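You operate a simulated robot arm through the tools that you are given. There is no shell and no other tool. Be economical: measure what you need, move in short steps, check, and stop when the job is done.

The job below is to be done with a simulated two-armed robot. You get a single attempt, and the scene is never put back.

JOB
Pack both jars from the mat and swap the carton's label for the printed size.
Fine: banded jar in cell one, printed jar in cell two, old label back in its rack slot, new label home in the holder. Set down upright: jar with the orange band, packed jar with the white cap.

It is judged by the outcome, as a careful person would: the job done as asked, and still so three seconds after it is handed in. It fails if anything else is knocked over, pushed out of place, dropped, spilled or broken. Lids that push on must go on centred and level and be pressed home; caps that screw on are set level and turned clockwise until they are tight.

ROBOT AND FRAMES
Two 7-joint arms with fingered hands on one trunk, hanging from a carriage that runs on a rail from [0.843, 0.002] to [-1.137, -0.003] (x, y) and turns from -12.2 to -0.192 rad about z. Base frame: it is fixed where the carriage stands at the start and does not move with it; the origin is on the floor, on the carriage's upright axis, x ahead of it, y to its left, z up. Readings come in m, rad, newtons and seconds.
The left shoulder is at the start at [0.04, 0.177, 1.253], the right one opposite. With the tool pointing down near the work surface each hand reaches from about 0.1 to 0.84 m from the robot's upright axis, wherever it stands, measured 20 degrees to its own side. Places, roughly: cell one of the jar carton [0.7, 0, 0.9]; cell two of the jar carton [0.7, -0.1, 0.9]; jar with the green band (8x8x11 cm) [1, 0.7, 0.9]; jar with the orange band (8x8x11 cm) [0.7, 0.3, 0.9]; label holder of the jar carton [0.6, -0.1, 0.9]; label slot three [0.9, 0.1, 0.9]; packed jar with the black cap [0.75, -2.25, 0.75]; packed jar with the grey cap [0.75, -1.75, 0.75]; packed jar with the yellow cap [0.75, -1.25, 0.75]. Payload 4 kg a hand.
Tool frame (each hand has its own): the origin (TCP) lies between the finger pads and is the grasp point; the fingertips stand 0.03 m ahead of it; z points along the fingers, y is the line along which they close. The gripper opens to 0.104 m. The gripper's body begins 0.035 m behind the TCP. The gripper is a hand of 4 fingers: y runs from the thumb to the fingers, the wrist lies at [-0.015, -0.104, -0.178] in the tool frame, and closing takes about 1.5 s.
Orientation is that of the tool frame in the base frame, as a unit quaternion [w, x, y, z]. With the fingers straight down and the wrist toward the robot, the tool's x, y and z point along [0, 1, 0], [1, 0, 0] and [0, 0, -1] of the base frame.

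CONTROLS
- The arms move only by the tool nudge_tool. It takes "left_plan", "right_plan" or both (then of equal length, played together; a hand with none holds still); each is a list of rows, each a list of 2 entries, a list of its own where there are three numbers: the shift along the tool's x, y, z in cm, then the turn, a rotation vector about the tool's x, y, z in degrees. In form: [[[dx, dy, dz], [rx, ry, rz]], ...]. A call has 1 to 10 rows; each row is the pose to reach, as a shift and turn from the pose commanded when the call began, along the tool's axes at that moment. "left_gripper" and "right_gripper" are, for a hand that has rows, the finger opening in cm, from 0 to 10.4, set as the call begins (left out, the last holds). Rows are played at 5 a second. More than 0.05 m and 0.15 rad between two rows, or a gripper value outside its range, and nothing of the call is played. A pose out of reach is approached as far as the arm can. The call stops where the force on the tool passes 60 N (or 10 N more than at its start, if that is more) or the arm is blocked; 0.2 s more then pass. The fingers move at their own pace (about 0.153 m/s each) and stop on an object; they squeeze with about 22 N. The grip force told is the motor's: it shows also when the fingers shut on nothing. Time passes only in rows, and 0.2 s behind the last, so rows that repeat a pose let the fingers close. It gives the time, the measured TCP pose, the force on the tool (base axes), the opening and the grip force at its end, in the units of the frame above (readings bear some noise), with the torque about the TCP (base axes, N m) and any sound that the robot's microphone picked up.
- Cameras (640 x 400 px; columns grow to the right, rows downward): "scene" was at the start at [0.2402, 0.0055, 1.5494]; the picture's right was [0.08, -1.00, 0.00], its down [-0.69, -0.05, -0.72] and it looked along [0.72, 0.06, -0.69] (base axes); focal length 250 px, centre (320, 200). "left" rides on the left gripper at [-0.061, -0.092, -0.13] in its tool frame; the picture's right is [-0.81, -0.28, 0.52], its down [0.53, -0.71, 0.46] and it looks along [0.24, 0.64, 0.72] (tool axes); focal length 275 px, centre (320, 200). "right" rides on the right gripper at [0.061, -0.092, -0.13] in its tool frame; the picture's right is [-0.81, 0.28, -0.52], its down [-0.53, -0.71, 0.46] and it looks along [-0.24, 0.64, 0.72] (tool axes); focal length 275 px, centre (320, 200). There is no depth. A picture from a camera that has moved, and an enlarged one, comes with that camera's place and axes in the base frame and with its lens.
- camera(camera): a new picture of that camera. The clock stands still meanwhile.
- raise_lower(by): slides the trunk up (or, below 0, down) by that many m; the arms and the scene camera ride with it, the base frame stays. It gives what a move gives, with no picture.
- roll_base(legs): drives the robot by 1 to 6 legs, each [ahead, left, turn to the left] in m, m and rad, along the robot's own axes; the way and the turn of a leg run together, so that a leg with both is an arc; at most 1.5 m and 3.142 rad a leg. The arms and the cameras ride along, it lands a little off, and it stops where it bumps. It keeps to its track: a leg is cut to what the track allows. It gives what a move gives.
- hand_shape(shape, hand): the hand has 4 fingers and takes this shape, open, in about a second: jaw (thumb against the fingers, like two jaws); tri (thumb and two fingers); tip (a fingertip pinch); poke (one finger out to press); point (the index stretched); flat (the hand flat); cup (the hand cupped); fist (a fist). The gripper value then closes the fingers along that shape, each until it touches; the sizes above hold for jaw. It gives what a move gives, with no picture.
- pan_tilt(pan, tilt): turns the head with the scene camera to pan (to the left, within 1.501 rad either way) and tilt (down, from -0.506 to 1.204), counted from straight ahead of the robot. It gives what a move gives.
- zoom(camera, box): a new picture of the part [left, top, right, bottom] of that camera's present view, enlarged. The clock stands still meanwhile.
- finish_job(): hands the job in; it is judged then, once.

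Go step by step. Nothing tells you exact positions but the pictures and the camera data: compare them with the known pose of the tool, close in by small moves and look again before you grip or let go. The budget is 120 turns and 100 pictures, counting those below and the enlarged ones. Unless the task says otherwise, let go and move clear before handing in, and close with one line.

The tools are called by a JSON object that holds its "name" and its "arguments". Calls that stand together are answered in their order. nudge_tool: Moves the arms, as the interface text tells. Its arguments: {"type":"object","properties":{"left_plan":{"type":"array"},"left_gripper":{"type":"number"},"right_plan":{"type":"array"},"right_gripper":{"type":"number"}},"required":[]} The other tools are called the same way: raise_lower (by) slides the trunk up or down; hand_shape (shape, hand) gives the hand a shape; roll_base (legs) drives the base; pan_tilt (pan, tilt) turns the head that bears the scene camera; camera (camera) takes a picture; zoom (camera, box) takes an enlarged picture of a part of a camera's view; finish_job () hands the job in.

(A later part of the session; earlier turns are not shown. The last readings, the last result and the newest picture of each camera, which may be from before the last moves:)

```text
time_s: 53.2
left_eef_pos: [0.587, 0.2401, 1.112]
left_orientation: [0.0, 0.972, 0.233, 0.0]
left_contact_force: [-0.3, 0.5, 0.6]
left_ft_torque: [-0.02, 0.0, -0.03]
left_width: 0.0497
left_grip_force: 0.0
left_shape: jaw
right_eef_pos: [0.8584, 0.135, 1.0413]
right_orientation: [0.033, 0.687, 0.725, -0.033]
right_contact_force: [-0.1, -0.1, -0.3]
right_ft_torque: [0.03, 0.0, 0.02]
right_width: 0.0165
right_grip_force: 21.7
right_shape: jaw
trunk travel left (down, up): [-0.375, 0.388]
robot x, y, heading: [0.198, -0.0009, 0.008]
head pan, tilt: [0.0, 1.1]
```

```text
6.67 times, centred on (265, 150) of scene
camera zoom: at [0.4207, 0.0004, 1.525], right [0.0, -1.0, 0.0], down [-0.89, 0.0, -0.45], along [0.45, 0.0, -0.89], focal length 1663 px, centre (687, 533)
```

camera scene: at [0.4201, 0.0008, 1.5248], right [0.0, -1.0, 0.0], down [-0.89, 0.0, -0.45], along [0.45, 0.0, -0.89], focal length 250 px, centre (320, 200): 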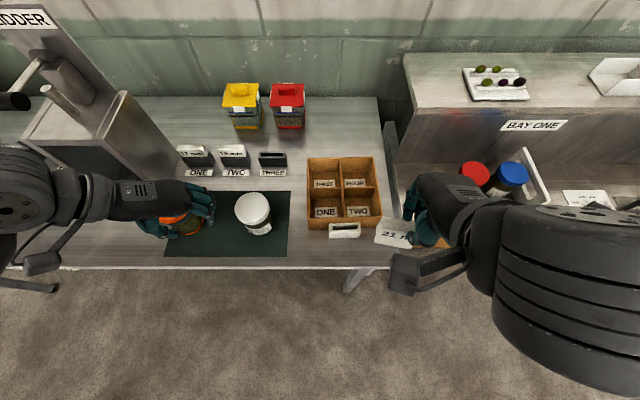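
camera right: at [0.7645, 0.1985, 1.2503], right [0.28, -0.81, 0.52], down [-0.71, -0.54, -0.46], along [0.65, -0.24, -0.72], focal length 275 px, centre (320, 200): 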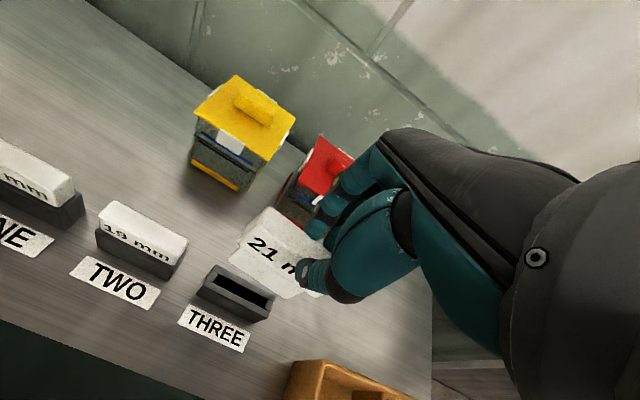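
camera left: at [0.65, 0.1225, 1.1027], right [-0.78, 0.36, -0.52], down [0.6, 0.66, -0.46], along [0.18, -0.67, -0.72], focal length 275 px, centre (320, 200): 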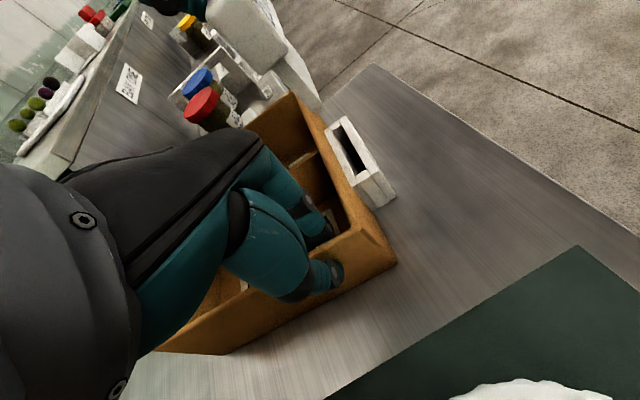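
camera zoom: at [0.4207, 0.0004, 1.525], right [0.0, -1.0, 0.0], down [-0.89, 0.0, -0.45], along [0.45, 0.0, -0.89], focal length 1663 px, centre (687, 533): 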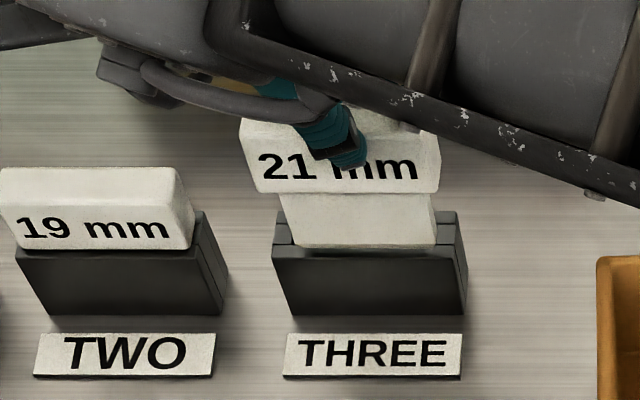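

No contact yet, so the tongue is still above the slot and probably a few millimetres too near. I check from the hand camera.

{"name": "zoom", "arguments": {"camera": "right", "box": [190, 190, 310, 310]}}

```text
3.33 times, centred on (250, 250) of right
camera zoom: at [0.7641, 0.2036, 1.1671], right [0.32, -0.74, 0.59], down [-0.68, -0.61, -0.4], along [0.66, -0.28, -0.7], focal length 918 px, centre (553, 33)
```

zoom: 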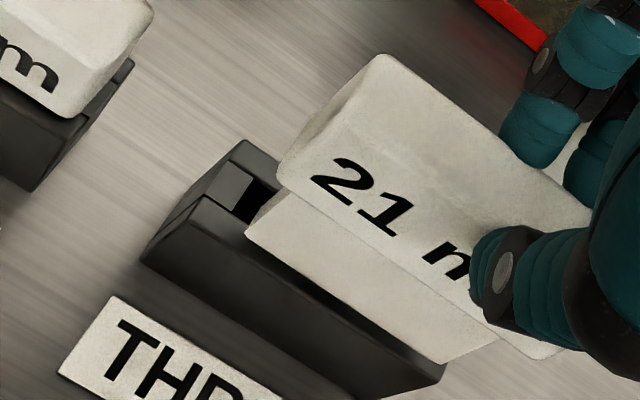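

A proper two-camera fix puts the slot's top at z≈0.943 and centred near (0.862, 0.139); the tongue's bottom is at about (0.854, 0.137, 0.950). I shift 8.5 mm ahead and 2 mm left and check.

{"name": "nudge_tool", "arguments": {"right_plan": [[[0.08, 0.45, 0], [0, 0, 0]], [[0.15, 0.86, 0], [0, 0, 0]], [[0.15, 0.86, 0], [0, 0, 0]]]}}

{"name": "zoom", "arguments": {"camera": "right", "box": [190, 190, 310, 310]}}

{"name": "zoom", "arguments": {"camera": "scene", "box": [235, 120, 295, 180]}}

```text
time_s: 54.0
left_eef_pos: [0.5874, 0.2403, 1.1122]
left_orientation: [0.0, 0.972, 0.234, 0.001]
left_contact_force: [0.3, -0.5, 0.0]
left_ft_torque: [0.01, 0.0, -0.02]
left_width: 0.0498
left_grip_force: 0.1
left_shape: jaw
right_eef_pos: [0.867, 0.1375, 1.0417]
right_orientation: [0.034, 0.686, 0.726, -0.034]
right_contact_force: [0.0, -0.8, -1.2]
right_ft_torque: [-0.05, -0.02, 0.01]
right_width: 0.0164
right_grip_force: 22.1
right_shape: jaw
trunk travel left (down, up): [-0.375, 0.388]
robot x, y, heading: [0.2005, -0.0012, 0.005]
head pan, tilt: [0.0, 1.1]
```

```text
3.33 times, centred on (250, 250) of right
camera zoom: at [0.7728, 0.2057, 1.1664], right [0.32, -0.74, 0.59], down [-0.68, -0.61, -0.4], along [0.66, -0.28, -0.7], focal length 918 px, centre (553, 33)
```

zoom: 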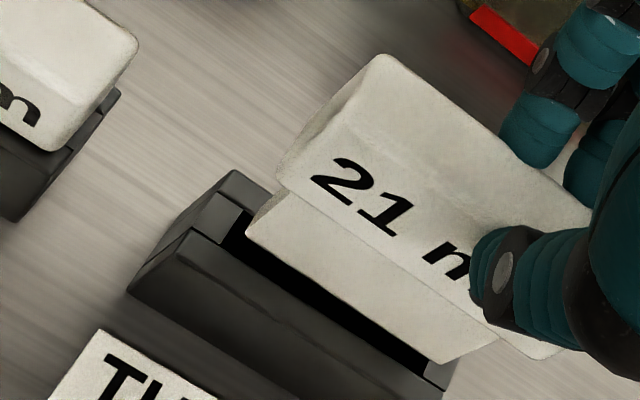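

```text
6.67 times, centred on (265, 150) of scene
camera zoom: at [0.4207, 0.0003, 1.525], right [0.0, -1.0, 0.0], down [-0.89, 0.0, -0.45], along [0.45, 0.0, -0.89], focal length 1663 px, centre (687, 533)
```

zoom: 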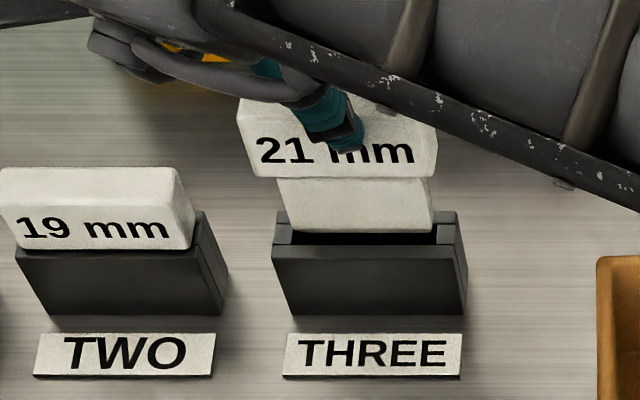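

Both views now agree: the tongue is about 8 mm above and just behind the front lip, centred lengthwise. I lower it into the slot.

{"name": "nudge_tool", "arguments": {"right_plan": [[[0.04, 0.05, 0.4], [0, 0, 0]], [[0.08, 0.05, 0.8], [0, 0, 0]], [[0.12, 0.05, 1.2], [0, 0, 0]], [[0.16, 0.05, 1.6], [0, 0, 0]], [[0.2, 0.05, 2.0], [0, 0, 0]], [[0.2, 0.05, 2.0], [0, 0, 0]]]}}

{"name": "zoom", "arguments": {"camera": "right", "box": [190, 190, 310, 310]}}

```text
time_s: 55.4
left_eef_pos: [0.5874, 0.2403, 1.1119]
left_orientation: [0.0, 0.973, 0.233, 0.0]
left_contact_force: [-0.1, 1.3, 0.4]
left_ft_torque: [0.02, -0.01, -0.01]
left_width: 0.0499
left_grip_force: 0.1
left_shape: jaw
right_eef_pos: [0.8687, 0.1364, 1.0204]
right_orientation: [0.034, 0.687, 0.725, -0.034]
right_contact_force: [-0.5, 0.4, 0.8]
right_ft_torque: [0.0, 0.06, 0.02]
right_width: 0.0169
right_grip_force: 22.1
right_shape: jaw
trunk travel left (down, up): [-0.375, 0.388]
robot x, y, heading: [0.2028, 0.0021, 0.006]
head pan, tilt: [0.0, 1.1]
```

```text
3.33 times, centred on (250, 250) of right
camera zoom: at [0.7737, 0.2056, 1.1456], right [0.32, -0.74, 0.59], down [-0.68, -0.61, -0.4], along [0.66, -0.28, -0.7], focal length 918 px, centre (553, 33)
```

zoom: 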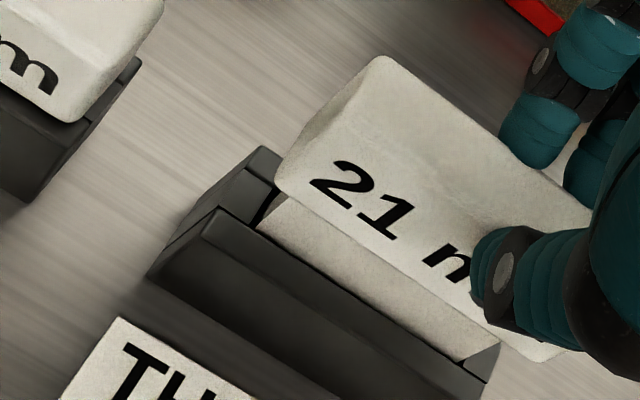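

The tongue has entered the slot without force. I press on down until the head meets the slot top.

{"name": "nudge_tool", "arguments": {"right_plan": [[[0.06, 0, 0.6], [0, 0, 0]], [[0.12, 0, 1.2], [0, 0, 0]], [[0.18, 0, 1.8], [0, 0, 0]], [[0.22, 0, 2.3], [0, 0, 0]], [[0.26, 0, 2.7], [0, 0, 0]], [[0.29, 0, 3.0], [0, 0, 0]], [[0.29, 0, 3.0], [0, 0, 0]]]}}

{"name": "zoom", "arguments": {"camera": "right", "box": [190, 190, 310, 310]}}

```text
time_s: 57.0
left_eef_pos: [0.5885, 0.241, 1.1138]
left_orientation: [0.0, 0.973, 0.233, 0.0]
left_contact_force: [0.2, 0.0, 0.1]
left_ft_torque: [-0.03, -0.04, 0.01]
left_width: 0.0496
left_grip_force: 0.0
left_shape: jaw
right_eef_pos: [0.8694, 0.1398, 0.995]
right_orientation: [0.037, 0.687, 0.725, -0.031]
right_contact_force: [-18.5, -1.6, 44.7]
right_ft_torque: [-0.38, 0.67, -0.13]
right_width: 0.0201
right_grip_force: 21.8
right_shape: jaw
trunk travel left (down, up): [-0.375, 0.388]
robot x, y, heading: [0.2001, 0.0007, 0.004]
head pan, tilt: [0.0, 1.1]
```

```text
3.33 times, centred on (250, 250) of right
camera zoom: at [0.7747, 0.207, 1.1202], right [0.31, -0.74, 0.59], down [-0.68, -0.61, -0.41], along [0.66, -0.27, -0.7], focal length 918 px, centre (553, 33)
```

zoom: 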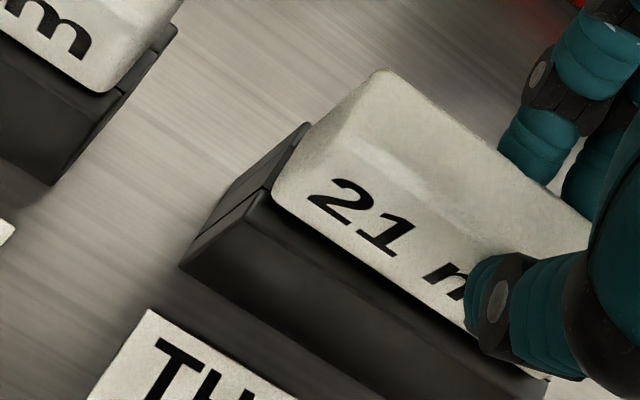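

The label is home against the slot top. I ease off, open, and lift clear.

{"name": "nudge_tool", "arguments": {"right_plan": [[[-0.03, 0, -0.3], [0, 0, 0]], [[-0.03, 0, -0.3], [0, 0, 0]]]}}

{"name": "nudge_tool", "arguments": {"right_plan": [[[0, 0, 0], [0, 0, 0]], [[0, 0, 0], [0, 0, 0]], [[0, 0, 0], [0, 0, 0]], [[-0.3, 0, -3], [0, 0, 0]], [[-0.6, 0, -6], [0, 3, 1.5]], [[-1, -3, -9], [0, 5.5, 3]]], "right_gripper": 4}}

{"name": "camera", "arguments": {"camera": "right"}}

```text
time_s: 57.6
left_eef_pos: [0.5887, 0.2411, 1.1123]
left_orientation: [0.0, 0.972, 0.234, 0.0]
left_contact_force: [0.0, 0.1, 0.1]
left_ft_torque: [-0.03, -0.01, 0.0]
left_width: 0.0497
left_grip_force: 0.1
left_shape: jaw
right_eef_pos: [0.8697, 0.1391, 0.996]
right_orientation: [0.035, 0.686, 0.726, -0.032]
right_contact_force: [-11.5, 0.8, 32.7]
right_ft_torque: [-0.21, 0.43, -0.09]
right_width: 0.0199
right_grip_force: 21.7
right_shape: jaw
trunk travel left (down, up): [-0.375, 0.388]
robot x, y, heading: [0.2001, -0.0002, 0.008]
head pan, tilt: [0.0, 1.1]
```

```text
time_s: 59.0
left_eef_pos: [0.5881, 0.2404, 1.1125]
left_orientation: [0.0, 0.972, 0.234, 0.001]
left_contact_force: [0.7, -0.7, 0.3]
left_ft_torque: [0.01, -0.03, -0.01]
left_width: 0.0495
left_grip_force: 0.0
left_shape: jaw
right_eef_pos: [0.8375, 0.133, 1.0831]
right_orientation: [0.0, 0.706, 0.708, 0.0]
right_contact_force: [-0.4, 0.3, -0.4]
right_ft_torque: [0.02, 0.01, -0.03]
right_width: 0.0395
right_grip_force: 0.1
right_shape: jaw
trunk travel left (down, up): [-0.375, 0.388]
robot x, y, heading: [0.1992, -0.0009, -0.002]
head pan, tilt: [0.0, 1.1]
```

```text
32 pictures are left
camera right: at [0.7478, 0.1949, 1.2154], right [0.28, -0.81, 0.52], down [-0.71, -0.53, -0.46], along [0.65, -0.24, -0.72], focal length 275 px, centre (320, 200)
```

right: 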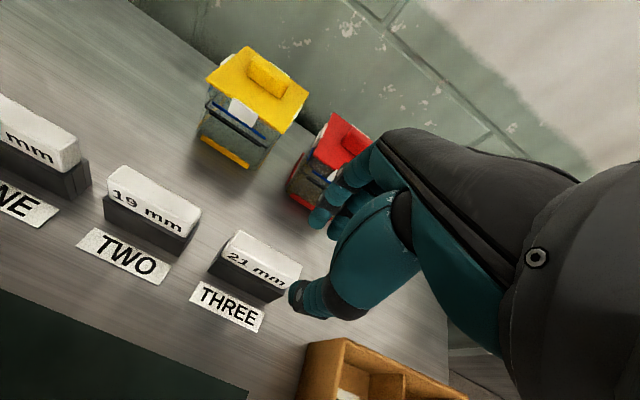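

The 21 mm label is home in slot three. Now the right hand withdraws to the right and the left hand goes over the 19 mm label in slot two (about (0.862, 0.250)).

{"name": "nudge_tool", "arguments": {"right_plan": [[[-2, -2, -3], [0, 0, 0]], [[-5, -4.5, -6], [0, 0, 0]], [[-8, -7, -8.5], [0, 0, 0]], [[-11.5, -9.8, -10], [0, 0, 0]], [[-15, -12.6, -11], [0, 0, 0]], [[-18.5, -15.4, -11], [0, 0, 0]], [[-22, -18, -11], [0, 0, 0]], [[-25, -20.5, -11], [0, 0, 0]], [[-28, -23, -11], [0, 0, 0]], [[-28, -23, -11], [0, 0, 0]]], "left_plan": [[[0, 0, 0], [0, 0, 0]], [[0, 0, -0.5], [0, 0, 0]], [[3.1, 1.4, -0.5], [0, 0, -7.9]], [[6.2, 2.9, -0.5], [0, 0, -15.8]], [[9.3, 4.3, -0.5], [0, 0, -23.7]], [[12.3, 5.8, 0], [0, 0, -31.5]], [[15.4, 7.2, 0.5], [0, 0, -39.4]], [[18.5, 8.6, 1], [0, 0, -47.3]], [[21.6, 10.1, 2], [0, 0, -55.1]], [[24.7, 11.5, 3.5], [0, 0, -63]]], "left_gripper": 4}}

{"name": "camera", "arguments": {"camera": "left"}}

```text
time_s: 61.2
left_eef_pos: [0.8592, 0.2518, 1.0794]
left_orientation: [0.0, 0.707, 0.708, 0.001]
left_contact_force: [-0.6, 0.2, -0.5]
left_ft_torque: [0.01, 0.01, -0.02]
left_width: 0.0403
left_grip_force: 0.0
left_shape: jaw
right_eef_pos: [0.6099, -0.1453, 1.1923]
right_orientation: [0.001, 0.707, 0.707, 0.001]
right_contact_force: [0.3, -0.3, -0.4]
right_ft_torque: [-0.01, 0.0, -0.01]
right_width: 0.04
right_grip_force: 0.1
right_shape: jaw
trunk travel left (down, up): [-0.375, 0.388]
robot x, y, heading: [0.2023, 0.0011, 0.006]
head pan, tilt: [0.0, 1.1]
```

```text
31 pictures are left
camera left: at [0.768, 0.1899, 1.209], right [-0.27, -0.81, -0.52], down [-0.71, 0.53, -0.46], along [0.64, 0.25, -0.72], focal length 275 px, centre (320, 200)
```

left: 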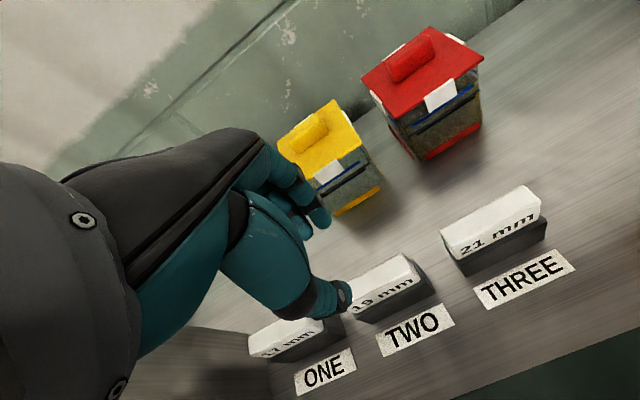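

The thumb and fingers straddle the 19 mm label. I lower to grip height and close.

{"name": "nudge_tool", "arguments": {"left_plan": [[[-0.1, 0, 3], [0, 0, 0]], [[-0.2, 0, 6], [0, 0, 0]], [[-0.2, 0, 8], [0, 0, 0]], [[-0.2, 0, 9.1], [0, 0, 0]], [[-0.2, 0, 9.1], [0, 0, 0]]]}}

{"name": "nudge_tool", "arguments": {"left_plan": [[[0, 0, 0], [0, 0, 0]], [[0, 0, 0], [0, 0, 0]], [[0, 0, 0], [0, 0, 0]], [[0, 0, 0], [0, 0, 0]], [[0, 0, 0], [0, 0, 0]], [[0, 0, 0], [0, 0, 0]]], "left_gripper": 0}}

{"name": "nudge_tool", "arguments": {"left_plan": [[[0, 0, -0.4], [0, 0, 0]], [[0, 0, -0.8], [0, 0, 0]], [[0, 0, -1.2], [0, 0, 0]], [[0, 0, -1.2], [0, 0, 0]]]}}

{"name": "zoom", "arguments": {"camera": "left", "box": [270, 170, 470, 370]}}

```text
time_s: 62.4
left_eef_pos: [0.8606, 0.2496, 0.9878]
left_orientation: [0.0, 0.707, 0.707, 0.0]
left_contact_force: [0.6, -0.1, 0.1]
left_ft_torque: [-0.02, 0.03, -0.01]
left_width: 0.0403
left_grip_force: 0.1
left_shape: jaw
right_eef_pos: [0.6091, -0.1446, 1.1923]
right_orientation: [0.001, 0.707, 0.707, 0.001]
right_contact_force: [0.2, 0.5, 0.7]
right_ft_torque: [0.01, 0.0, 0.01]
right_width: 0.0398
right_grip_force: 0.1
right_shape: jaw
trunk travel left (down, up): [-0.375, 0.388]
robot x, y, heading: [0.1978, 0.0017, 0.003]
head pan, tilt: [0.0, 1.1]
```

```text
time_s: 63.8
left_eef_pos: [0.8614, 0.2505, 0.9894]
left_orientation: [0.001, 0.707, 0.707, 0.0]
left_contact_force: [1.4, 0.4, -1.2]
left_ft_torque: [0.01, -0.07, -0.07]
left_width: 0.014
left_grip_force: 22.3
left_shape: jaw
right_eef_pos: [0.6099, -0.1451, 1.1925]
right_orientation: [0.0, 0.707, 0.707, 0.001]
right_contact_force: [0.1, -0.2, 1.0]
right_ft_torque: [0.02, -0.03, 0.01]
right_width: 0.0395
right_grip_force: 0.1
right_shape: jaw
trunk travel left (down, up): [-0.375, 0.388]
robot x, y, heading: [0.1987, -0.0013, 0.003]
head pan, tilt: [0.0, 1.1]
```

```text
time_s: 64.8
left_eef_pos: [0.8609, 0.248, 0.9989]
left_orientation: [-0.001, 0.707, 0.707, 0.0]
left_contact_force: [-0.1, -0.2, -0.7]
left_ft_torque: [0.0, -0.06, -0.04]
left_width: 0.0142
left_grip_force: 22.1
left_shape: jaw
right_eef_pos: [0.6092, -0.1448, 1.1922]
right_orientation: [0.0, 0.707, 0.708, 0.0]
right_contact_force: [0.1, 0.1, -0.6]
right_ft_torque: [0.0, -0.03, -0.01]
right_width: 0.0398
right_grip_force: 0.1
right_shape: jaw
trunk travel left (down, up): [-0.375, 0.388]
robot x, y, heading: [0.2007, 0.0013, 0.004]
head pan, tilt: [0.0, 1.1]
```

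```text
2.00 times, centred on (370, 270) of left
camera zoom: at [0.7686, 0.188, 1.1279], right [-0.28, -0.81, -0.52], down [-0.71, 0.53, -0.46], along [0.64, 0.24, -0.72], focal length 551 px, centre (220, 60)
```

zoom: 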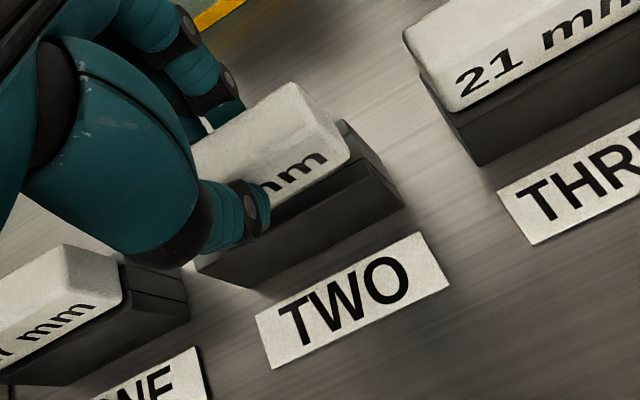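

The slot stays put while the label seems to rise. I lift further and check.

{"name": "nudge_tool", "arguments": {"left_plan": [[[0, 0, -0.7], [0, 0, 0]], [[0, 0, -1.4], [0, 0, 0]], [[0, 0, -2.2], [0, 0, 0]], [[0, 0, -3.5], [0, 0, 0]], [[0, 0, -5.5], [0, 0, 0]], [[0, 0, -8], [0, 0, 0]], [[0, 0, -8], [0, 0, 0]]]}}

{"name": "camera", "arguments": {"camera": "left"}}

```text
time_s: 66.4
left_eef_pos: [0.8606, 0.2491, 1.0804]
left_orientation: [0.0, 0.707, 0.707, 0.0]
left_contact_force: [-0.1, -1.0, -0.7]
left_ft_torque: [0.01, -0.02, 0.01]
left_width: 0.014
left_grip_force: 21.8
left_shape: jaw
right_eef_pos: [0.6073, -0.1447, 1.1934]
right_orientation: [0.0, 0.707, 0.707, 0.002]
right_contact_force: [0.9, 0.9, -0.4]
right_ft_torque: [0.01, -0.02, -0.01]
right_width: 0.0402
right_grip_force: 0.1
right_shape: jaw
trunk travel left (down, up): [-0.375, 0.388]
robot x, y, heading: [0.1985, 0.0032, 0.004]
head pan, tilt: [0.0, 1.1]
```

```text
29 pictures are left
camera left: at [0.7689, 0.1869, 1.2098], right [-0.28, -0.81, -0.52], down [-0.71, 0.53, -0.46], along [0.64, 0.24, -0.72], focal length 275 px, centre (320, 200)
```

left: 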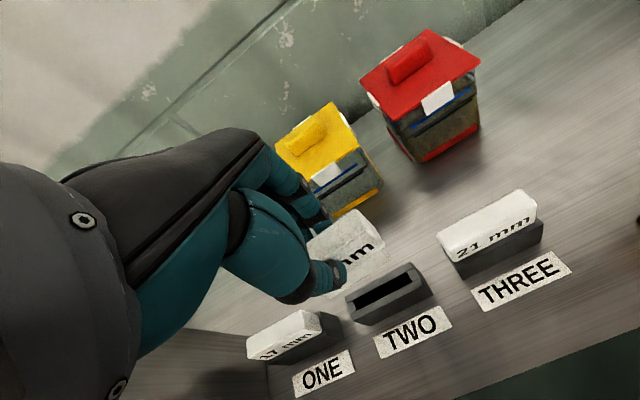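

The 19 mm label is free. The right hand moves off to the right and the left hand carries the label high over the jar to hover above the carton's holder.

{"name": "nudge_tool", "arguments": {"right_plan": [[[-3.3, 3.1, 0], [0, 0, 0]], [[-6.6, 6.3, 0], [0, 0, 0]], [[-10, 9.5, 0], [0, 0, 0]], [[-13.3, 12.6, 0], [0, 0, 0]], [[-16.6, 15.8, 0], [0, 0, 0]], [[-20, 19, 0], [0, 0, 0]], [[-20, 19, 0], [0, 0, 0]], [[-20, 19, 0], [0, 0, 0]], [[-20, 19, 0], [0, 0, 0]], [[-20, 19, 0], [0, 0, 0]]], "left_plan": [[[0, -1, -4], [0, 0, 0]], [[-2, -3, -7], [0, 0, 0]], [[-5.3, -5.5, -7], [0, 0, 0]], [[-9, -8, -7], [0, 0, 0]], [[-12.7, -10.7, -7], [0, 0, 0]], [[-16.4, -13.4, -7], [0, 0, 0]], [[-20.1, -16, -7], [0, 0, 0]], [[-23.7, -18.5, -7], [0, 0, 0]], [[-27.2, -20.7, -6], [0, 0, 0]], [[-30.4, -22.3, -4], [0, 0, 0]]]}}

{"name": "zoom", "arguments": {"camera": "left", "box": [300, 180, 460, 340]}}

{"name": "zoom", "arguments": {"camera": "scene", "box": [300, 180, 400, 260]}}

```text
time_s: 68.6
left_eef_pos: [0.6373, -0.0538, 1.1194]
left_orientation: [0.0, 0.707, 0.707, 0.0]
left_contact_force: [0.1, 0.2, 0.2]
left_ft_torque: [0.04, -0.04, -0.02]
left_width: 0.014
left_grip_force: 21.7
left_shape: jaw
right_eef_pos: [0.8028, -0.3434, 1.1936]
right_orientation: [0.002, 0.706, 0.708, 0.001]
right_contact_force: [-0.9, -0.2, -0.7]
right_ft_torque: [0.01, 0.01, -0.02]
right_width: 0.04
right_grip_force: 0.0
right_shape: jaw
trunk travel left (down, up): [-0.375, 0.388]
robot x, y, heading: [0.1975, -0.0021, 0.001]
head pan, tilt: [0.0, 1.1]
```

```text
2.50 times, centred on (380, 260) of left
camera zoom: at [0.5462, -0.1153, 1.2487], right [-0.28, -0.81, -0.52], down [-0.71, 0.53, -0.46], along [0.64, 0.24, -0.72], focal length 688 px, centre (170, 50)
```

zoom: 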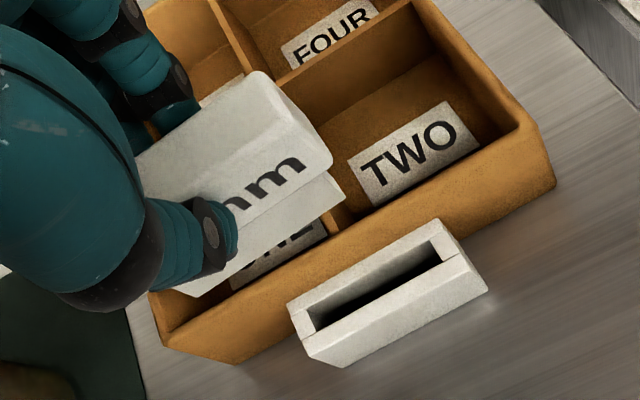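

```text
5.00 times, centred on (350, 220) of scene
camera zoom: at [0.4205, 0.0001, 1.525], right [0.0, -1.0, 0.0], down [-0.89, 0.0, -0.45], along [0.45, 0.0, -0.89], focal length 1248 px, centre (170, 100)
```

zoom: 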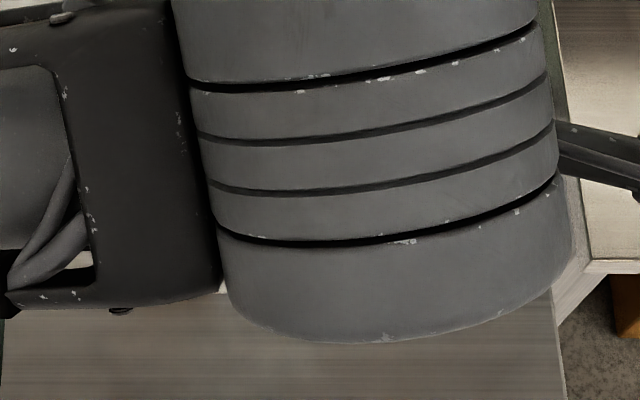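

The carton settled a few millimetres when I released it earlier, so I need a fresh fix on the holder. I move the left hand aside briefly to see it from above.

{"name": "nudge_tool", "arguments": {"left_plan": [[[4.8, 0, 0], [0, 0, 0]], [[9.6, 0, 0], [0, 0, 0]], [[14, 0, 0], [0, 0, 0]], [[14, 0, 0], [0, 0, 0]]]}}

{"name": "zoom", "arguments": {"camera": "scene", "box": [280, 140, 420, 260]}}

```text
time_s: 69.6
left_eef_pos: [0.6387, 0.0875, 1.119]
left_orientation: [0.0, 0.707, 0.707, 0.001]
left_contact_force: [-0.1, -0.6, 0.6]
left_ft_torque: [0.0, -0.01, -0.08]
left_width: 0.0137
left_grip_force: 22.0
left_shape: jaw
right_eef_pos: [0.8027, -0.3438, 1.1939]
right_orientation: [0.0, 0.706, 0.708, 0.001]
right_contact_force: [0.2, -0.7, 0.7]
right_ft_torque: [0.0, -0.03, -0.04]
right_width: 0.04
right_grip_force: 0.1
right_shape: jaw
trunk travel left (down, up): [-0.375, 0.388]
robot x, y, heading: [0.1983, -0.0002, 0.001]
head pan, tilt: [0.0, 1.1]
```

```text
3.33 times, centred on (350, 200) of scene
camera zoom: at [0.4208, 0.0002, 1.5251], right [0.0, -1.0, 0.0], down [-0.89, 0.0, -0.45], along [0.45, 0.0, -0.89], focal length 832 px, centre (220, 200)
```

zoom: 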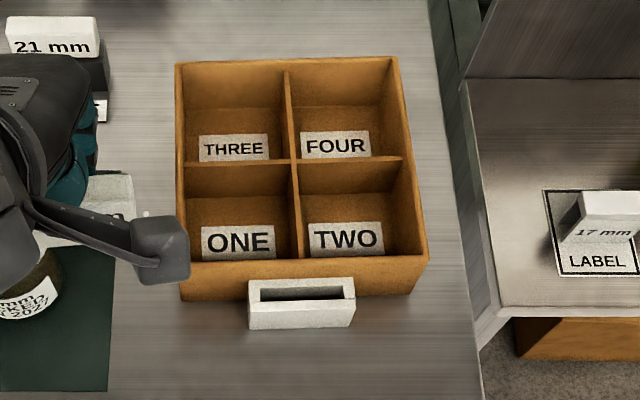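

The holder opening is near (0.6415, -0.062, top 0.942), with the carton about 2° turned. To know how the label hangs in the grip, I move it further out where the scene camera can see it.

{"name": "nudge_tool", "arguments": {"left_plan": [[[1, 4, -2], [0, 0, 0]], [[2, 8, -2], [0, 0, 0]], [[3, 12, -2], [0, 0, 0]], [[4, 16, -2], [0, 0, 0]], [[4, 19, -2], [0, 0, 0]], [[4, 19, -2], [0, 0, 0]]]}}

{"name": "zoom", "arguments": {"camera": "scene", "box": [230, 90, 310, 170]}}

{"name": "zoom", "arguments": {"camera": "left", "box": [290, 180, 410, 300]}}

```text
time_s: 71.0
left_eef_pos: [0.8269, 0.1252, 1.1398]
left_orientation: [0.0, 0.708, 0.707, 0.0]
left_contact_force: [0.4, -0.9, -0.2]
left_ft_torque: [-0.01, -0.02, -0.01]
left_width: 0.014
left_grip_force: 21.7
left_shape: jaw
right_eef_pos: [0.8021, -0.3413, 1.1921]
right_orientation: [0.0, 0.706, 0.708, 0.001]
right_contact_force: [-0.9, -0.2, -0.2]
right_ft_torque: [-0.01, 0.02, 0.01]
right_width: 0.04
right_grip_force: 0.1
right_shape: jaw
trunk travel left (down, up): [-0.375, 0.388]
robot x, y, heading: [0.199, 0.0009, 0.002]
head pan, tilt: [0.0, 1.1]
```

```text
5.00 times, centred on (270, 130) of scene
camera zoom: at [0.4205, 0.0004, 1.525], right [0.0, -1.0, 0.0], down [-0.89, 0.0, -0.45], along [0.45, 0.0, -0.89], focal length 1248 px, centre (570, 550)
```

zoom: 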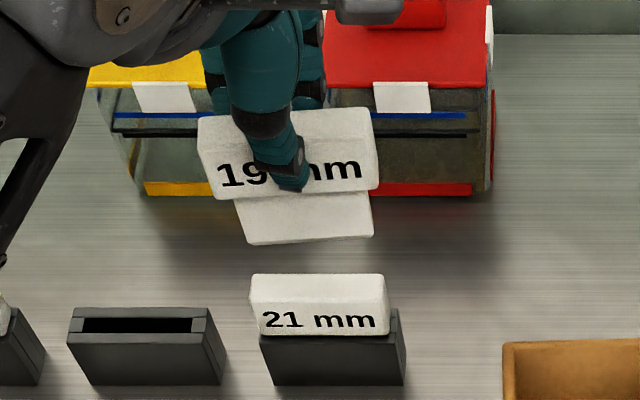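

```text
3.33 times, centred on (350, 240) of left
camera zoom: at [0.7355, 0.0638, 1.2684], right [-0.28, -0.81, -0.52], down [-0.71, 0.53, -0.45], along [0.64, 0.24, -0.72], focal length 918 px, centre (220, 67)
```

zoom: 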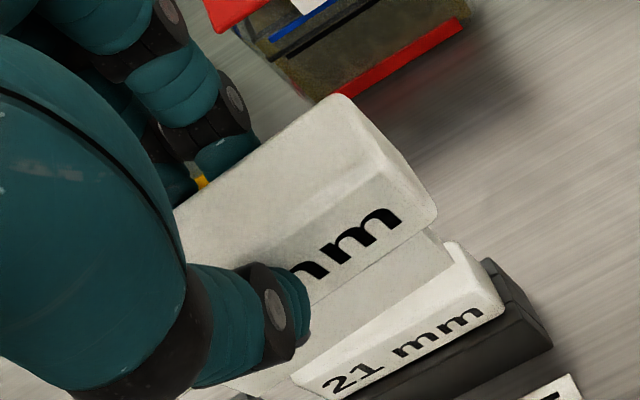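

The 19 mm label hangs about 4.75° rolled and 6° yawed in the grip. I correct that to match the holder and bring it back over the holder at hover height.

{"name": "nudge_tool", "arguments": {"left_plan": [[[-3, -3.1, 0], [0, -1, 1]], [[-6.1, -6.3, 0], [0, -2, 2]], [[-9.1, -9.4, 0], [0, -3, 3]], [[-12.2, -12.6, 0], [0, -4, 4]], [[-15.2, -15.7, 1], [0, -4.7, 4]], [[-18.3, -18.8, 3], [0, -4.7, 4]], [[-18.3, -18.8, 7], [0, -4.7, 4]], [[-18.3, -18.8, 8.5], [0, -4.7, 4]], [[-18.3, -18.8, 8.5], [0, -4.7, 4]]]}}

{"name": "zoom", "arguments": {"camera": "left", "box": [290, 180, 440, 330]}}

```text
time_s: 73.0
left_eef_pos: [0.6381, -0.0574, 1.0554]
left_orientation: [0.029, 0.731, 0.681, -0.029]
left_contact_force: [0.5, 0.2, 0.5]
left_ft_torque: [0.01, -0.01, 0.0]
left_width: 0.0142
left_grip_force: 22.0
left_shape: jaw
right_eef_pos: [0.8035, -0.3433, 1.1921]
right_orientation: [0.0, 0.706, 0.708, 0.001]
right_contact_force: [-0.3, -0.4, 0.2]
right_ft_torque: [0.03, 0.03, -0.04]
right_width: 0.0399
right_grip_force: 0.0
right_shape: jaw
trunk travel left (down, up): [-0.375, 0.388]
robot x, y, heading: [0.2007, 0.0006, 0.002]
head pan, tilt: [0.0, 1.1]
```

```text
2.67 times, centred on (365, 255) of left
camera zoom: at [0.5427, -0.1005, 1.1882], right [-0.33, -0.83, -0.45], down [-0.68, 0.54, -0.5], along [0.66, 0.14, -0.74], focal length 734 px, centre (200, 53)
```

zoom: 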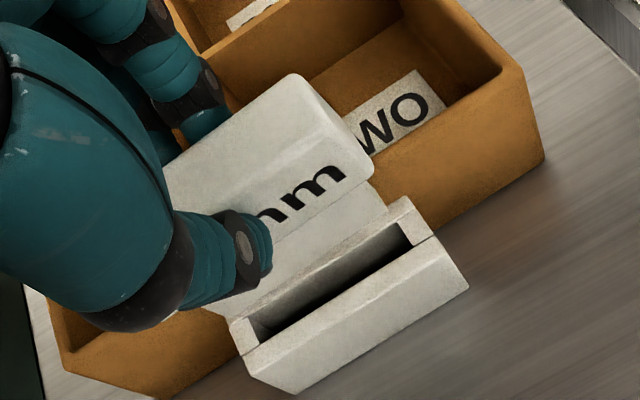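

The tongue hangs over the holder, centred lengthwise and close front to back. I lower 2 cm with a 1 mm shift ahead and look again.

{"name": "nudge_tool", "arguments": {"left_plan": [[[0.08, 0.1, 1.0], [0, 0, 0]], [[0.16, 0.1, 2.0], [0, 0, 0]], [[0.16, 0.1, 2.0], [0, 0, 0]]]}}

{"name": "zoom", "arguments": {"camera": "left", "box": [320, 210, 440, 330]}}

```text
time_s: 73.8
left_eef_pos: [0.6393, -0.0565, 1.0348]
left_orientation: [0.03, 0.73, 0.682, -0.03]
left_contact_force: [0.1, 0.1, 0.3]
left_ft_torque: [0.01, -0.01, 0.02]
left_width: 0.0142
left_grip_force: 22.3
left_shape: jaw
right_eef_pos: [0.804, -0.3416, 1.193]
right_orientation: [0.0, 0.706, 0.708, 0.0]
right_contact_force: [0.2, 0.6, 0.2]
right_ft_torque: [0.02, 0.0, 0.02]
right_width: 0.0396
right_grip_force: 0.1
right_shape: jaw
trunk travel left (down, up): [-0.375, 0.388]
robot x, y, heading: [0.2, 0.0017, 0.0]
head pan, tilt: [0.0, 1.1]
```

```text
3.33 times, centred on (380, 270) of left
camera zoom: at [0.5434, -0.1009, 1.1671], right [-0.33, -0.83, -0.45], down [-0.68, 0.54, -0.5], along [0.66, 0.14, -0.74], focal length 918 px, centre (120, -33)
```

zoom: 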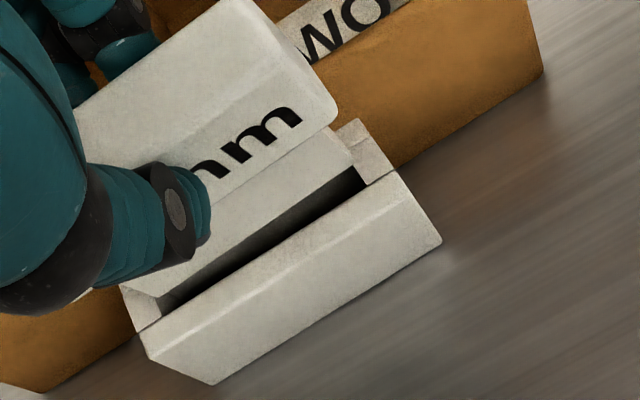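

The tongue is right over the opening, with about 1.5° of yaw left. I trim that and lower into the holder.

{"name": "nudge_tool", "arguments": {"left_plan": [[[0.05, 0.06, 0.2], [0, 0, 1.5]], [[0.09, 0.06, 0.6], [0, 0, 1.5]], [[0.12, 0.06, 1.0], [0, 0, 1.5]], [[0.16, 0.06, 1.5], [0, 0, 1.5]], [[0.2, 0.06, 2.0], [0, 0, 1.5]], [[0.2, 0.06, 2.0], [0, 0, 1.5]]]}}

{"name": "zoom", "arguments": {"camera": "left", "box": [300, 190, 440, 330]}}

```text
time_s: 75.2
left_eef_pos: [0.6416, -0.0565, 1.0135]
left_orientation: [0.029, 0.74, 0.672, -0.029]
left_contact_force: [0.0, 1.1, 0.1]
left_ft_torque: [0.07, 0.01, 0.0]
left_width: 0.014
left_grip_force: 22.4
left_shape: jaw
right_eef_pos: [0.8036, -0.3434, 1.1936]
right_orientation: [0.0, 0.707, 0.707, 0.001]
right_contact_force: [-0.1, -0.1, 0.0]
right_ft_torque: [-0.02, 0.0, 0.01]
right_width: 0.0396
right_grip_force: 0.2
right_shape: jaw
trunk travel left (down, up): [-0.375, 0.388]
robot x, y, heading: [0.1969, 0.0005, 0.001]
head pan, tilt: [0.0, 1.1]
```

```text
2.86 times, centred on (370, 260) of left
camera zoom: at [0.544, -0.0985, 1.1466], right [-0.35, -0.82, -0.45], down [-0.66, 0.56, -0.5], along [0.66, 0.12, -0.74], focal length 786 px, centre (177, 29)
```

zoom: 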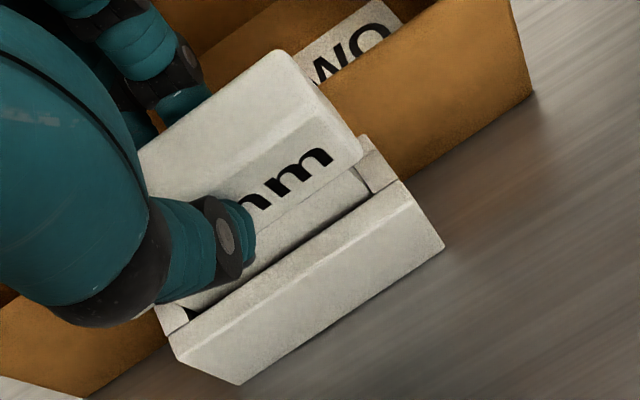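

The tongue has entered the holder freely. I lower another 1.2 cm, release there, and will press it home from above.

{"name": "nudge_tool", "arguments": {"left_plan": [[[0.06, 0, 0.6], [0, 0, 0]], [[0.11, 0, 1.2], [0, 0, 0]], [[0.11, 0, 1.2], [0, 0, 0]]]}}

{"name": "nudge_tool", "arguments": {"left_plan": [[[0, 0, 0], [0, 0, 0]], [[0, 0, 0], [0, 0, 0]], [[0, 0, 0], [0, 0, 0]], [[-0.2, 0, -2.5], [0, 0, 0]], [[-0.5, 0, -5], [0, 2.4, -2.7]], [[-0.6, 0, -6], [0, 4.7, -5.5]]], "left_gripper": 3.2}}

{"name": "camera", "arguments": {"camera": "left"}}

```text
time_s: 76.0
left_eef_pos: [0.639, -0.0576, 1.0012]
left_orientation: [0.029, 0.74, 0.672, -0.029]
left_contact_force: [0.7, -0.9, 0.8]
left_ft_torque: [0.03, 0.02, 0.01]
left_width: 0.0143
left_grip_force: 21.6
left_shape: jaw
right_eef_pos: [0.8042, -0.3426, 1.1935]
right_orientation: [0.001, 0.706, 0.708, 0.001]
right_contact_force: [-0.8, 0.2, 0.0]
right_ft_torque: [-0.01, 0.0, 0.0]
right_width: 0.0398
right_grip_force: 0.1
right_shape: jaw
trunk travel left (down, up): [-0.375, 0.388]
robot x, y, heading: [0.2016, -0.0017, -0.0]
head pan, tilt: [0.0, 1.1]
```

```text
time_s: 77.4
left_eef_pos: [0.6401, -0.0596, 1.0613]
left_orientation: [0.006, 0.714, 0.701, -0.003]
left_contact_force: [0.7, 0.2, -0.2]
left_ft_torque: [-0.02, -0.02, -0.01]
left_width: 0.0317
left_grip_force: 0.1
left_shape: jaw
left hand out of reach, approached as far as the arm can: row 6
right_eef_pos: [0.8032, -0.3425, 1.1938]
right_orientation: [0.0, 0.706, 0.708, 0.001]
right_contact_force: [-0.2, 0.5, 0.4]
right_ft_torque: [-0.01, 0.02, -0.02]
right_width: 0.0398
right_grip_force: 0.0
right_shape: jaw
trunk travel left (down, up): [-0.375, 0.388]
robot x, y, heading: [0.1968, -0.0015, 0.002]
head pan, tilt: [0.0, 1.1]
```

```text
20 pictures are left
camera left: at [0.5469, -0.1184, 1.1906], right [-0.29, -0.81, -0.51], down [-0.7, 0.54, -0.47], along [0.65, 0.22, -0.72], focal length 275 px, centre (320, 200)
```

left: 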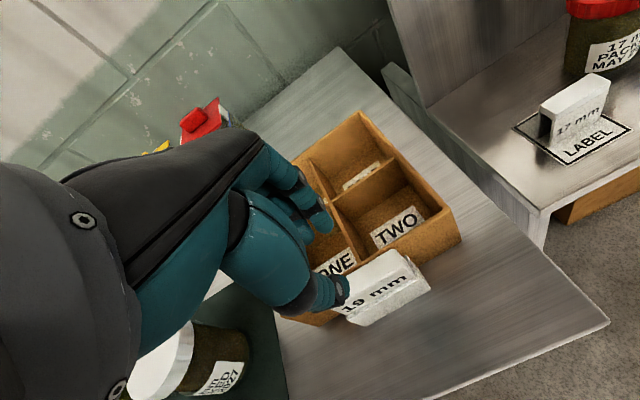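

The 19 mm label stands in the holder. I close the fingers and press gently on its top to seat it.

{"name": "nudge_tool", "arguments": {"left_plan": [[[0, 0.2, 0], [0, 0, 0]], [[0, 0.2, 0], [0, 0, 0]], [[0, 0.2, 0], [0, 0, 0]], [[0, 0.2, 1.5], [0, 0, 0]], [[0, 0.2, 3], [0, 0, 0]], [[0, 0.2, 4], [0, 0, 0]], [[0, 0.2, 4.5], [0, 0, 0]], [[0, 0.2, 5], [0, 0, 0]], [[0, 0.2, 5], [0, 0, 0]]], "left_gripper": 0}}

```text
time_s: 79.4
left_eef_pos: [0.6422, -0.058, 1.0124]
left_orientation: [0.001, 0.707, 0.707, 0.001]
left_contact_force: [1.1, -0.8, -0.2]
left_ft_torque: [0.0, 0.04, 0.01]
left_width: 0.0
left_grip_force: 22.1
left_shape: jaw
right_eef_pos: [0.8028, -0.3421, 1.1928]
right_orientation: [0.001, 0.706, 0.708, 0.0]
right_contact_force: [0.1, 0.6, 0.2]
right_ft_torque: [0.0, 0.03, 0.0]
right_width: 0.04
right_grip_force: 0.0
right_shape: jaw
trunk travel left (down, up): [-0.375, 0.388]
robot x, y, heading: [0.1978, 0.0043, -0.0]
head pan, tilt: [0.0, 1.1]
```

No contact yet at 1.012; I continue down in small steps.

{"name": "nudge_tool", "arguments": {"left_plan": [[[0, 0, 0.4], [0, 0, 0]], [[0, 0, 0.7], [0, 0, 0]], [[0, 0, 1.0], [0, 0, 0]], [[0, 0, 1.0], [0, 0, 0]]]}}

{"name": "zoom", "arguments": {"camera": "left", "box": [280, 180, 440, 340]}}

```text
time_s: 80.4
left_eef_pos: [0.6442, -0.0593, 1.0071]
left_orientation: [0.006, 0.708, 0.707, 0.002]
left_contact_force: [-8.6, 4.5, 46.6]
left_ft_torque: [0.06, 0.43, -0.02]
left_width: 0.0
left_grip_force: 21.6
left_shape: jaw
right_eef_pos: [0.8028, -0.3417, 1.1944]
right_orientation: [0.001, 0.707, 0.707, 0.0]
right_contact_force: [0.1, -1.1, 0.7]
right_ft_torque: [-0.01, -0.01, -0.02]
right_width: 0.0396
right_grip_force: 0.1
right_shape: jaw
trunk travel left (down, up): [-0.375, 0.388]
robot x, y, heading: [0.1949, 0.0014, 0.003]
head pan, tilt: [0.0, 1.1]
```

```text
2.50 times, centred on (360, 260) of left
camera zoom: at [0.5511, -0.1195, 1.1361], right [-0.27, -0.81, -0.51], down [-0.71, 0.53, -0.47], along [0.65, 0.24, -0.72], focal length 688 px, centre (220, 50)
```

zoom: 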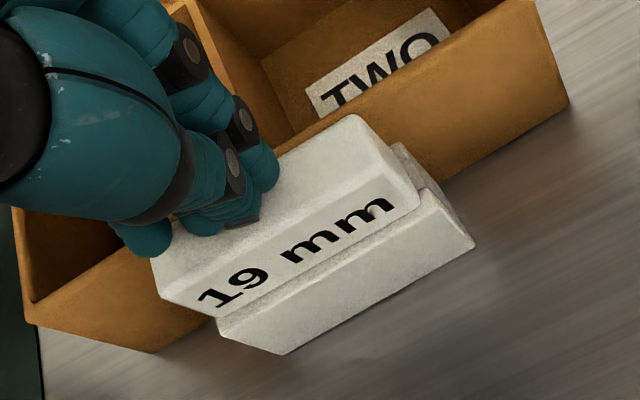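

The 19 mm label is seated like the old one was. I lift off and take the left hand over to hover above the orange-banded jar, opening wide.

{"name": "nudge_tool", "arguments": {"left_plan": [[[0, 0, -4], [0, 0, 0]], [[2, 0, -8.5], [0, 0, 0]], [[6.7, 0.2, -10.5], [0, 0, 0]], [[11.4, 0.5, -11], [0, 0, 0]], [[16.1, 0.8, -11], [0, 0, 0]], [[20.8, 1.1, -11], [0, 0, 0]], [[25.5, 1.4, -11], [0, 0, 0]], [[30.2, 1.7, -11], [0, 0, 0]], [[34.9, 2, -11], [0, 0, 0]], [[39.6, 2.1, -11], [0, 0, 0]]], "left_gripper": 10.4}}

{"name": "camera", "arguments": {"camera": "left"}}

{"name": "zoom", "arguments": {"camera": "scene", "box": [140, 140, 440, 270]}}

```text
refused: row 3 steps farther than a row can; nothing moved
```

```text
18 pictures are left
camera left: at [0.5511, -0.1195, 1.1361], right [-0.27, -0.81, -0.51], down [-0.71, 0.53, -0.47], along [0.65, 0.24, -0.72], focal length 275 px, centre (320, 200)
```

left: 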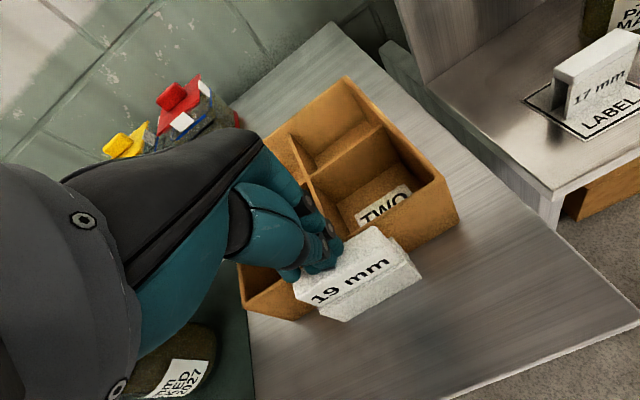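

```text
2.13 times, centred on (290, 205) of scene
camera zoom: at [0.4214, 0.0005, 1.5259], right [0.0, -1.0, 0.0], down [-0.89, 0.0, -0.46], along [0.46, 0.0, -0.89], focal length 532 px, centre (384, 189)
```

zoom: 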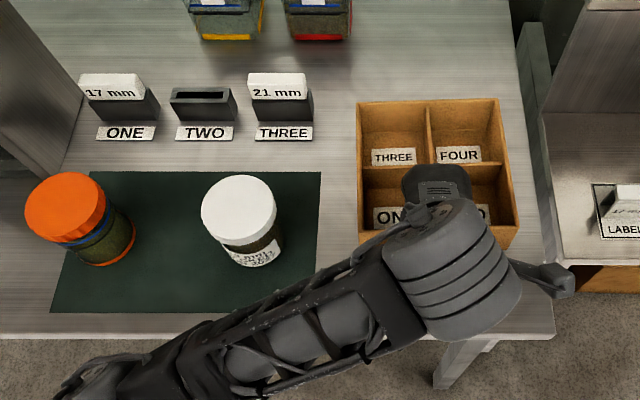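

That call was refused for one step slightly too long; nothing moved. From above, the orange jar is at about (0.665, 0.342) and the white one at (0.6625, 0.157); I resend with shorter steps.

{"name": "nudge_tool", "arguments": {"left_plan": [[[0, 0, -4], [0, 0, 0]], [[2, 0, -8], [0, 0, 0]], [[6, 0.2, -10.5], [0, 0, 0]], [[10.8, 0.5, -11], [0, 0, 0]], [[15.6, 0.8, -11], [0, 0, 0]], [[20.4, 1.1, -11], [0, 0, 0]], [[25.2, 1.4, -11], [0, 0, 0]], [[30, 1.7, -11], [0, 0, 0]], [[34.8, 2, -11], [0, 0, 0]], [[39.6, 2.2, -11], [0, 0, 0]]], "left_gripper": 10.4}}

{"name": "camera", "arguments": {"camera": "left"}}

```text
time_s: 82.6
left_eef_pos: [0.6673, 0.3388, 1.1125]
left_orientation: [0.001, 0.707, 0.707, 0.001]
left_contact_force: [-0.7, -0.1, 0.0]
left_ft_torque: [0.01, 0.01, 0.01]
left_width: 0.1036
left_grip_force: 0.1
left_shape: jaw
right_eef_pos: [0.8024, -0.3433, 1.1923]
right_orientation: [0.0, 0.707, 0.707, 0.0]
right_contact_force: [0.9, 0.7, 0.2]
right_ft_torque: [0.01, 0.04, -0.03]
right_width: 0.0398
right_grip_force: 0.1
right_shape: jaw
trunk travel left (down, up): [-0.375, 0.388]
robot x, y, heading: [0.1979, 0.0015, 0.003]
head pan, tilt: [0.0, 1.1]
```

```text
16 pictures are left
camera left: at [0.5747, 0.2783, 1.241], right [-0.28, -0.81, -0.52], down [-0.71, 0.53, -0.46], along [0.65, 0.24, -0.72], focal length 275 px, centre (320, 200)
```

left: 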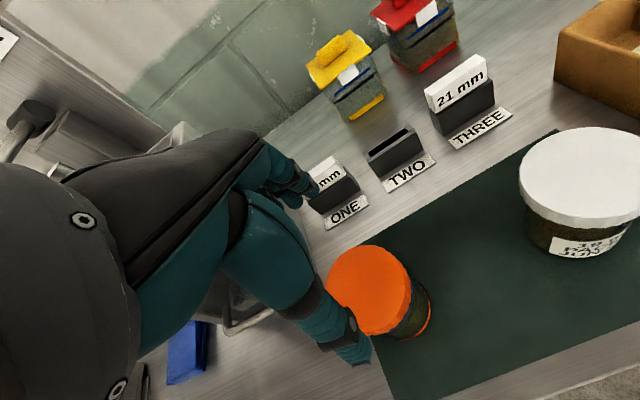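

Both views put the orange jar at (0.664, 0.3435). I centre over it and come down around the cap.

{"name": "nudge_tool", "arguments": {"left_plan": [[[0.45, -0.3, 0], [0, 0, 0]], [[0.45, -0.3, 3], [0, 0, 0]], [[0.45, -0.3, 6], [0, 0, 0]], [[0.45, -0.3, 6], [0, 0, 0]]]}}

{"name": "zoom", "arguments": {"camera": "left", "box": [240, 150, 460, 390]}}

```text
time_s: 83.6
left_eef_pos: [0.6649, 0.3428, 1.0524]
left_orientation: [0.001, 0.707, 0.707, 0.001]
left_contact_force: [-0.5, -0.6, 0.2]
left_ft_torque: [0.0, 0.01, 0.0]
left_width: 0.1039
left_grip_force: 0.1
left_shape: jaw
right_eef_pos: [0.8026, -0.3422, 1.1933]
right_orientation: [0.0, 0.707, 0.707, 0.0]
right_contact_force: [-0.3, -0.1, 0.4]
right_ft_torque: [-0.01, 0.01, 0.01]
right_width: 0.0402
right_grip_force: 0.1
right_shape: jaw
trunk travel left (down, up): [-0.375, 0.388]
robot x, y, heading: [0.1991, 0.0014, 0.001]
head pan, tilt: [0.0, 1.1]
```

```text
1.67 times, centred on (350, 270) of left
camera zoom: at [0.5719, 0.2819, 1.1817], right [-0.27, -0.81, -0.52], down [-0.71, 0.53, -0.46], along [0.65, 0.24, -0.72], focal length 459 px, centre (270, 83)
```

zoom: 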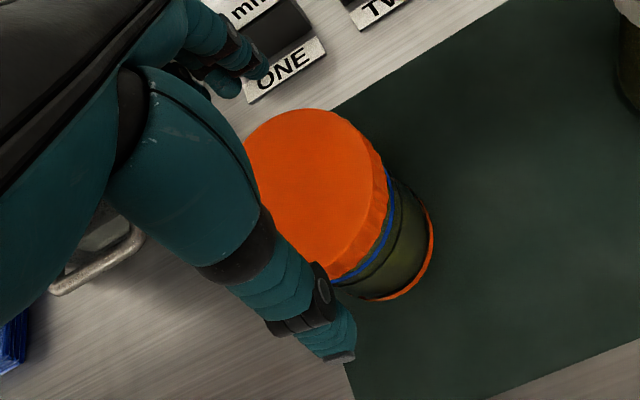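

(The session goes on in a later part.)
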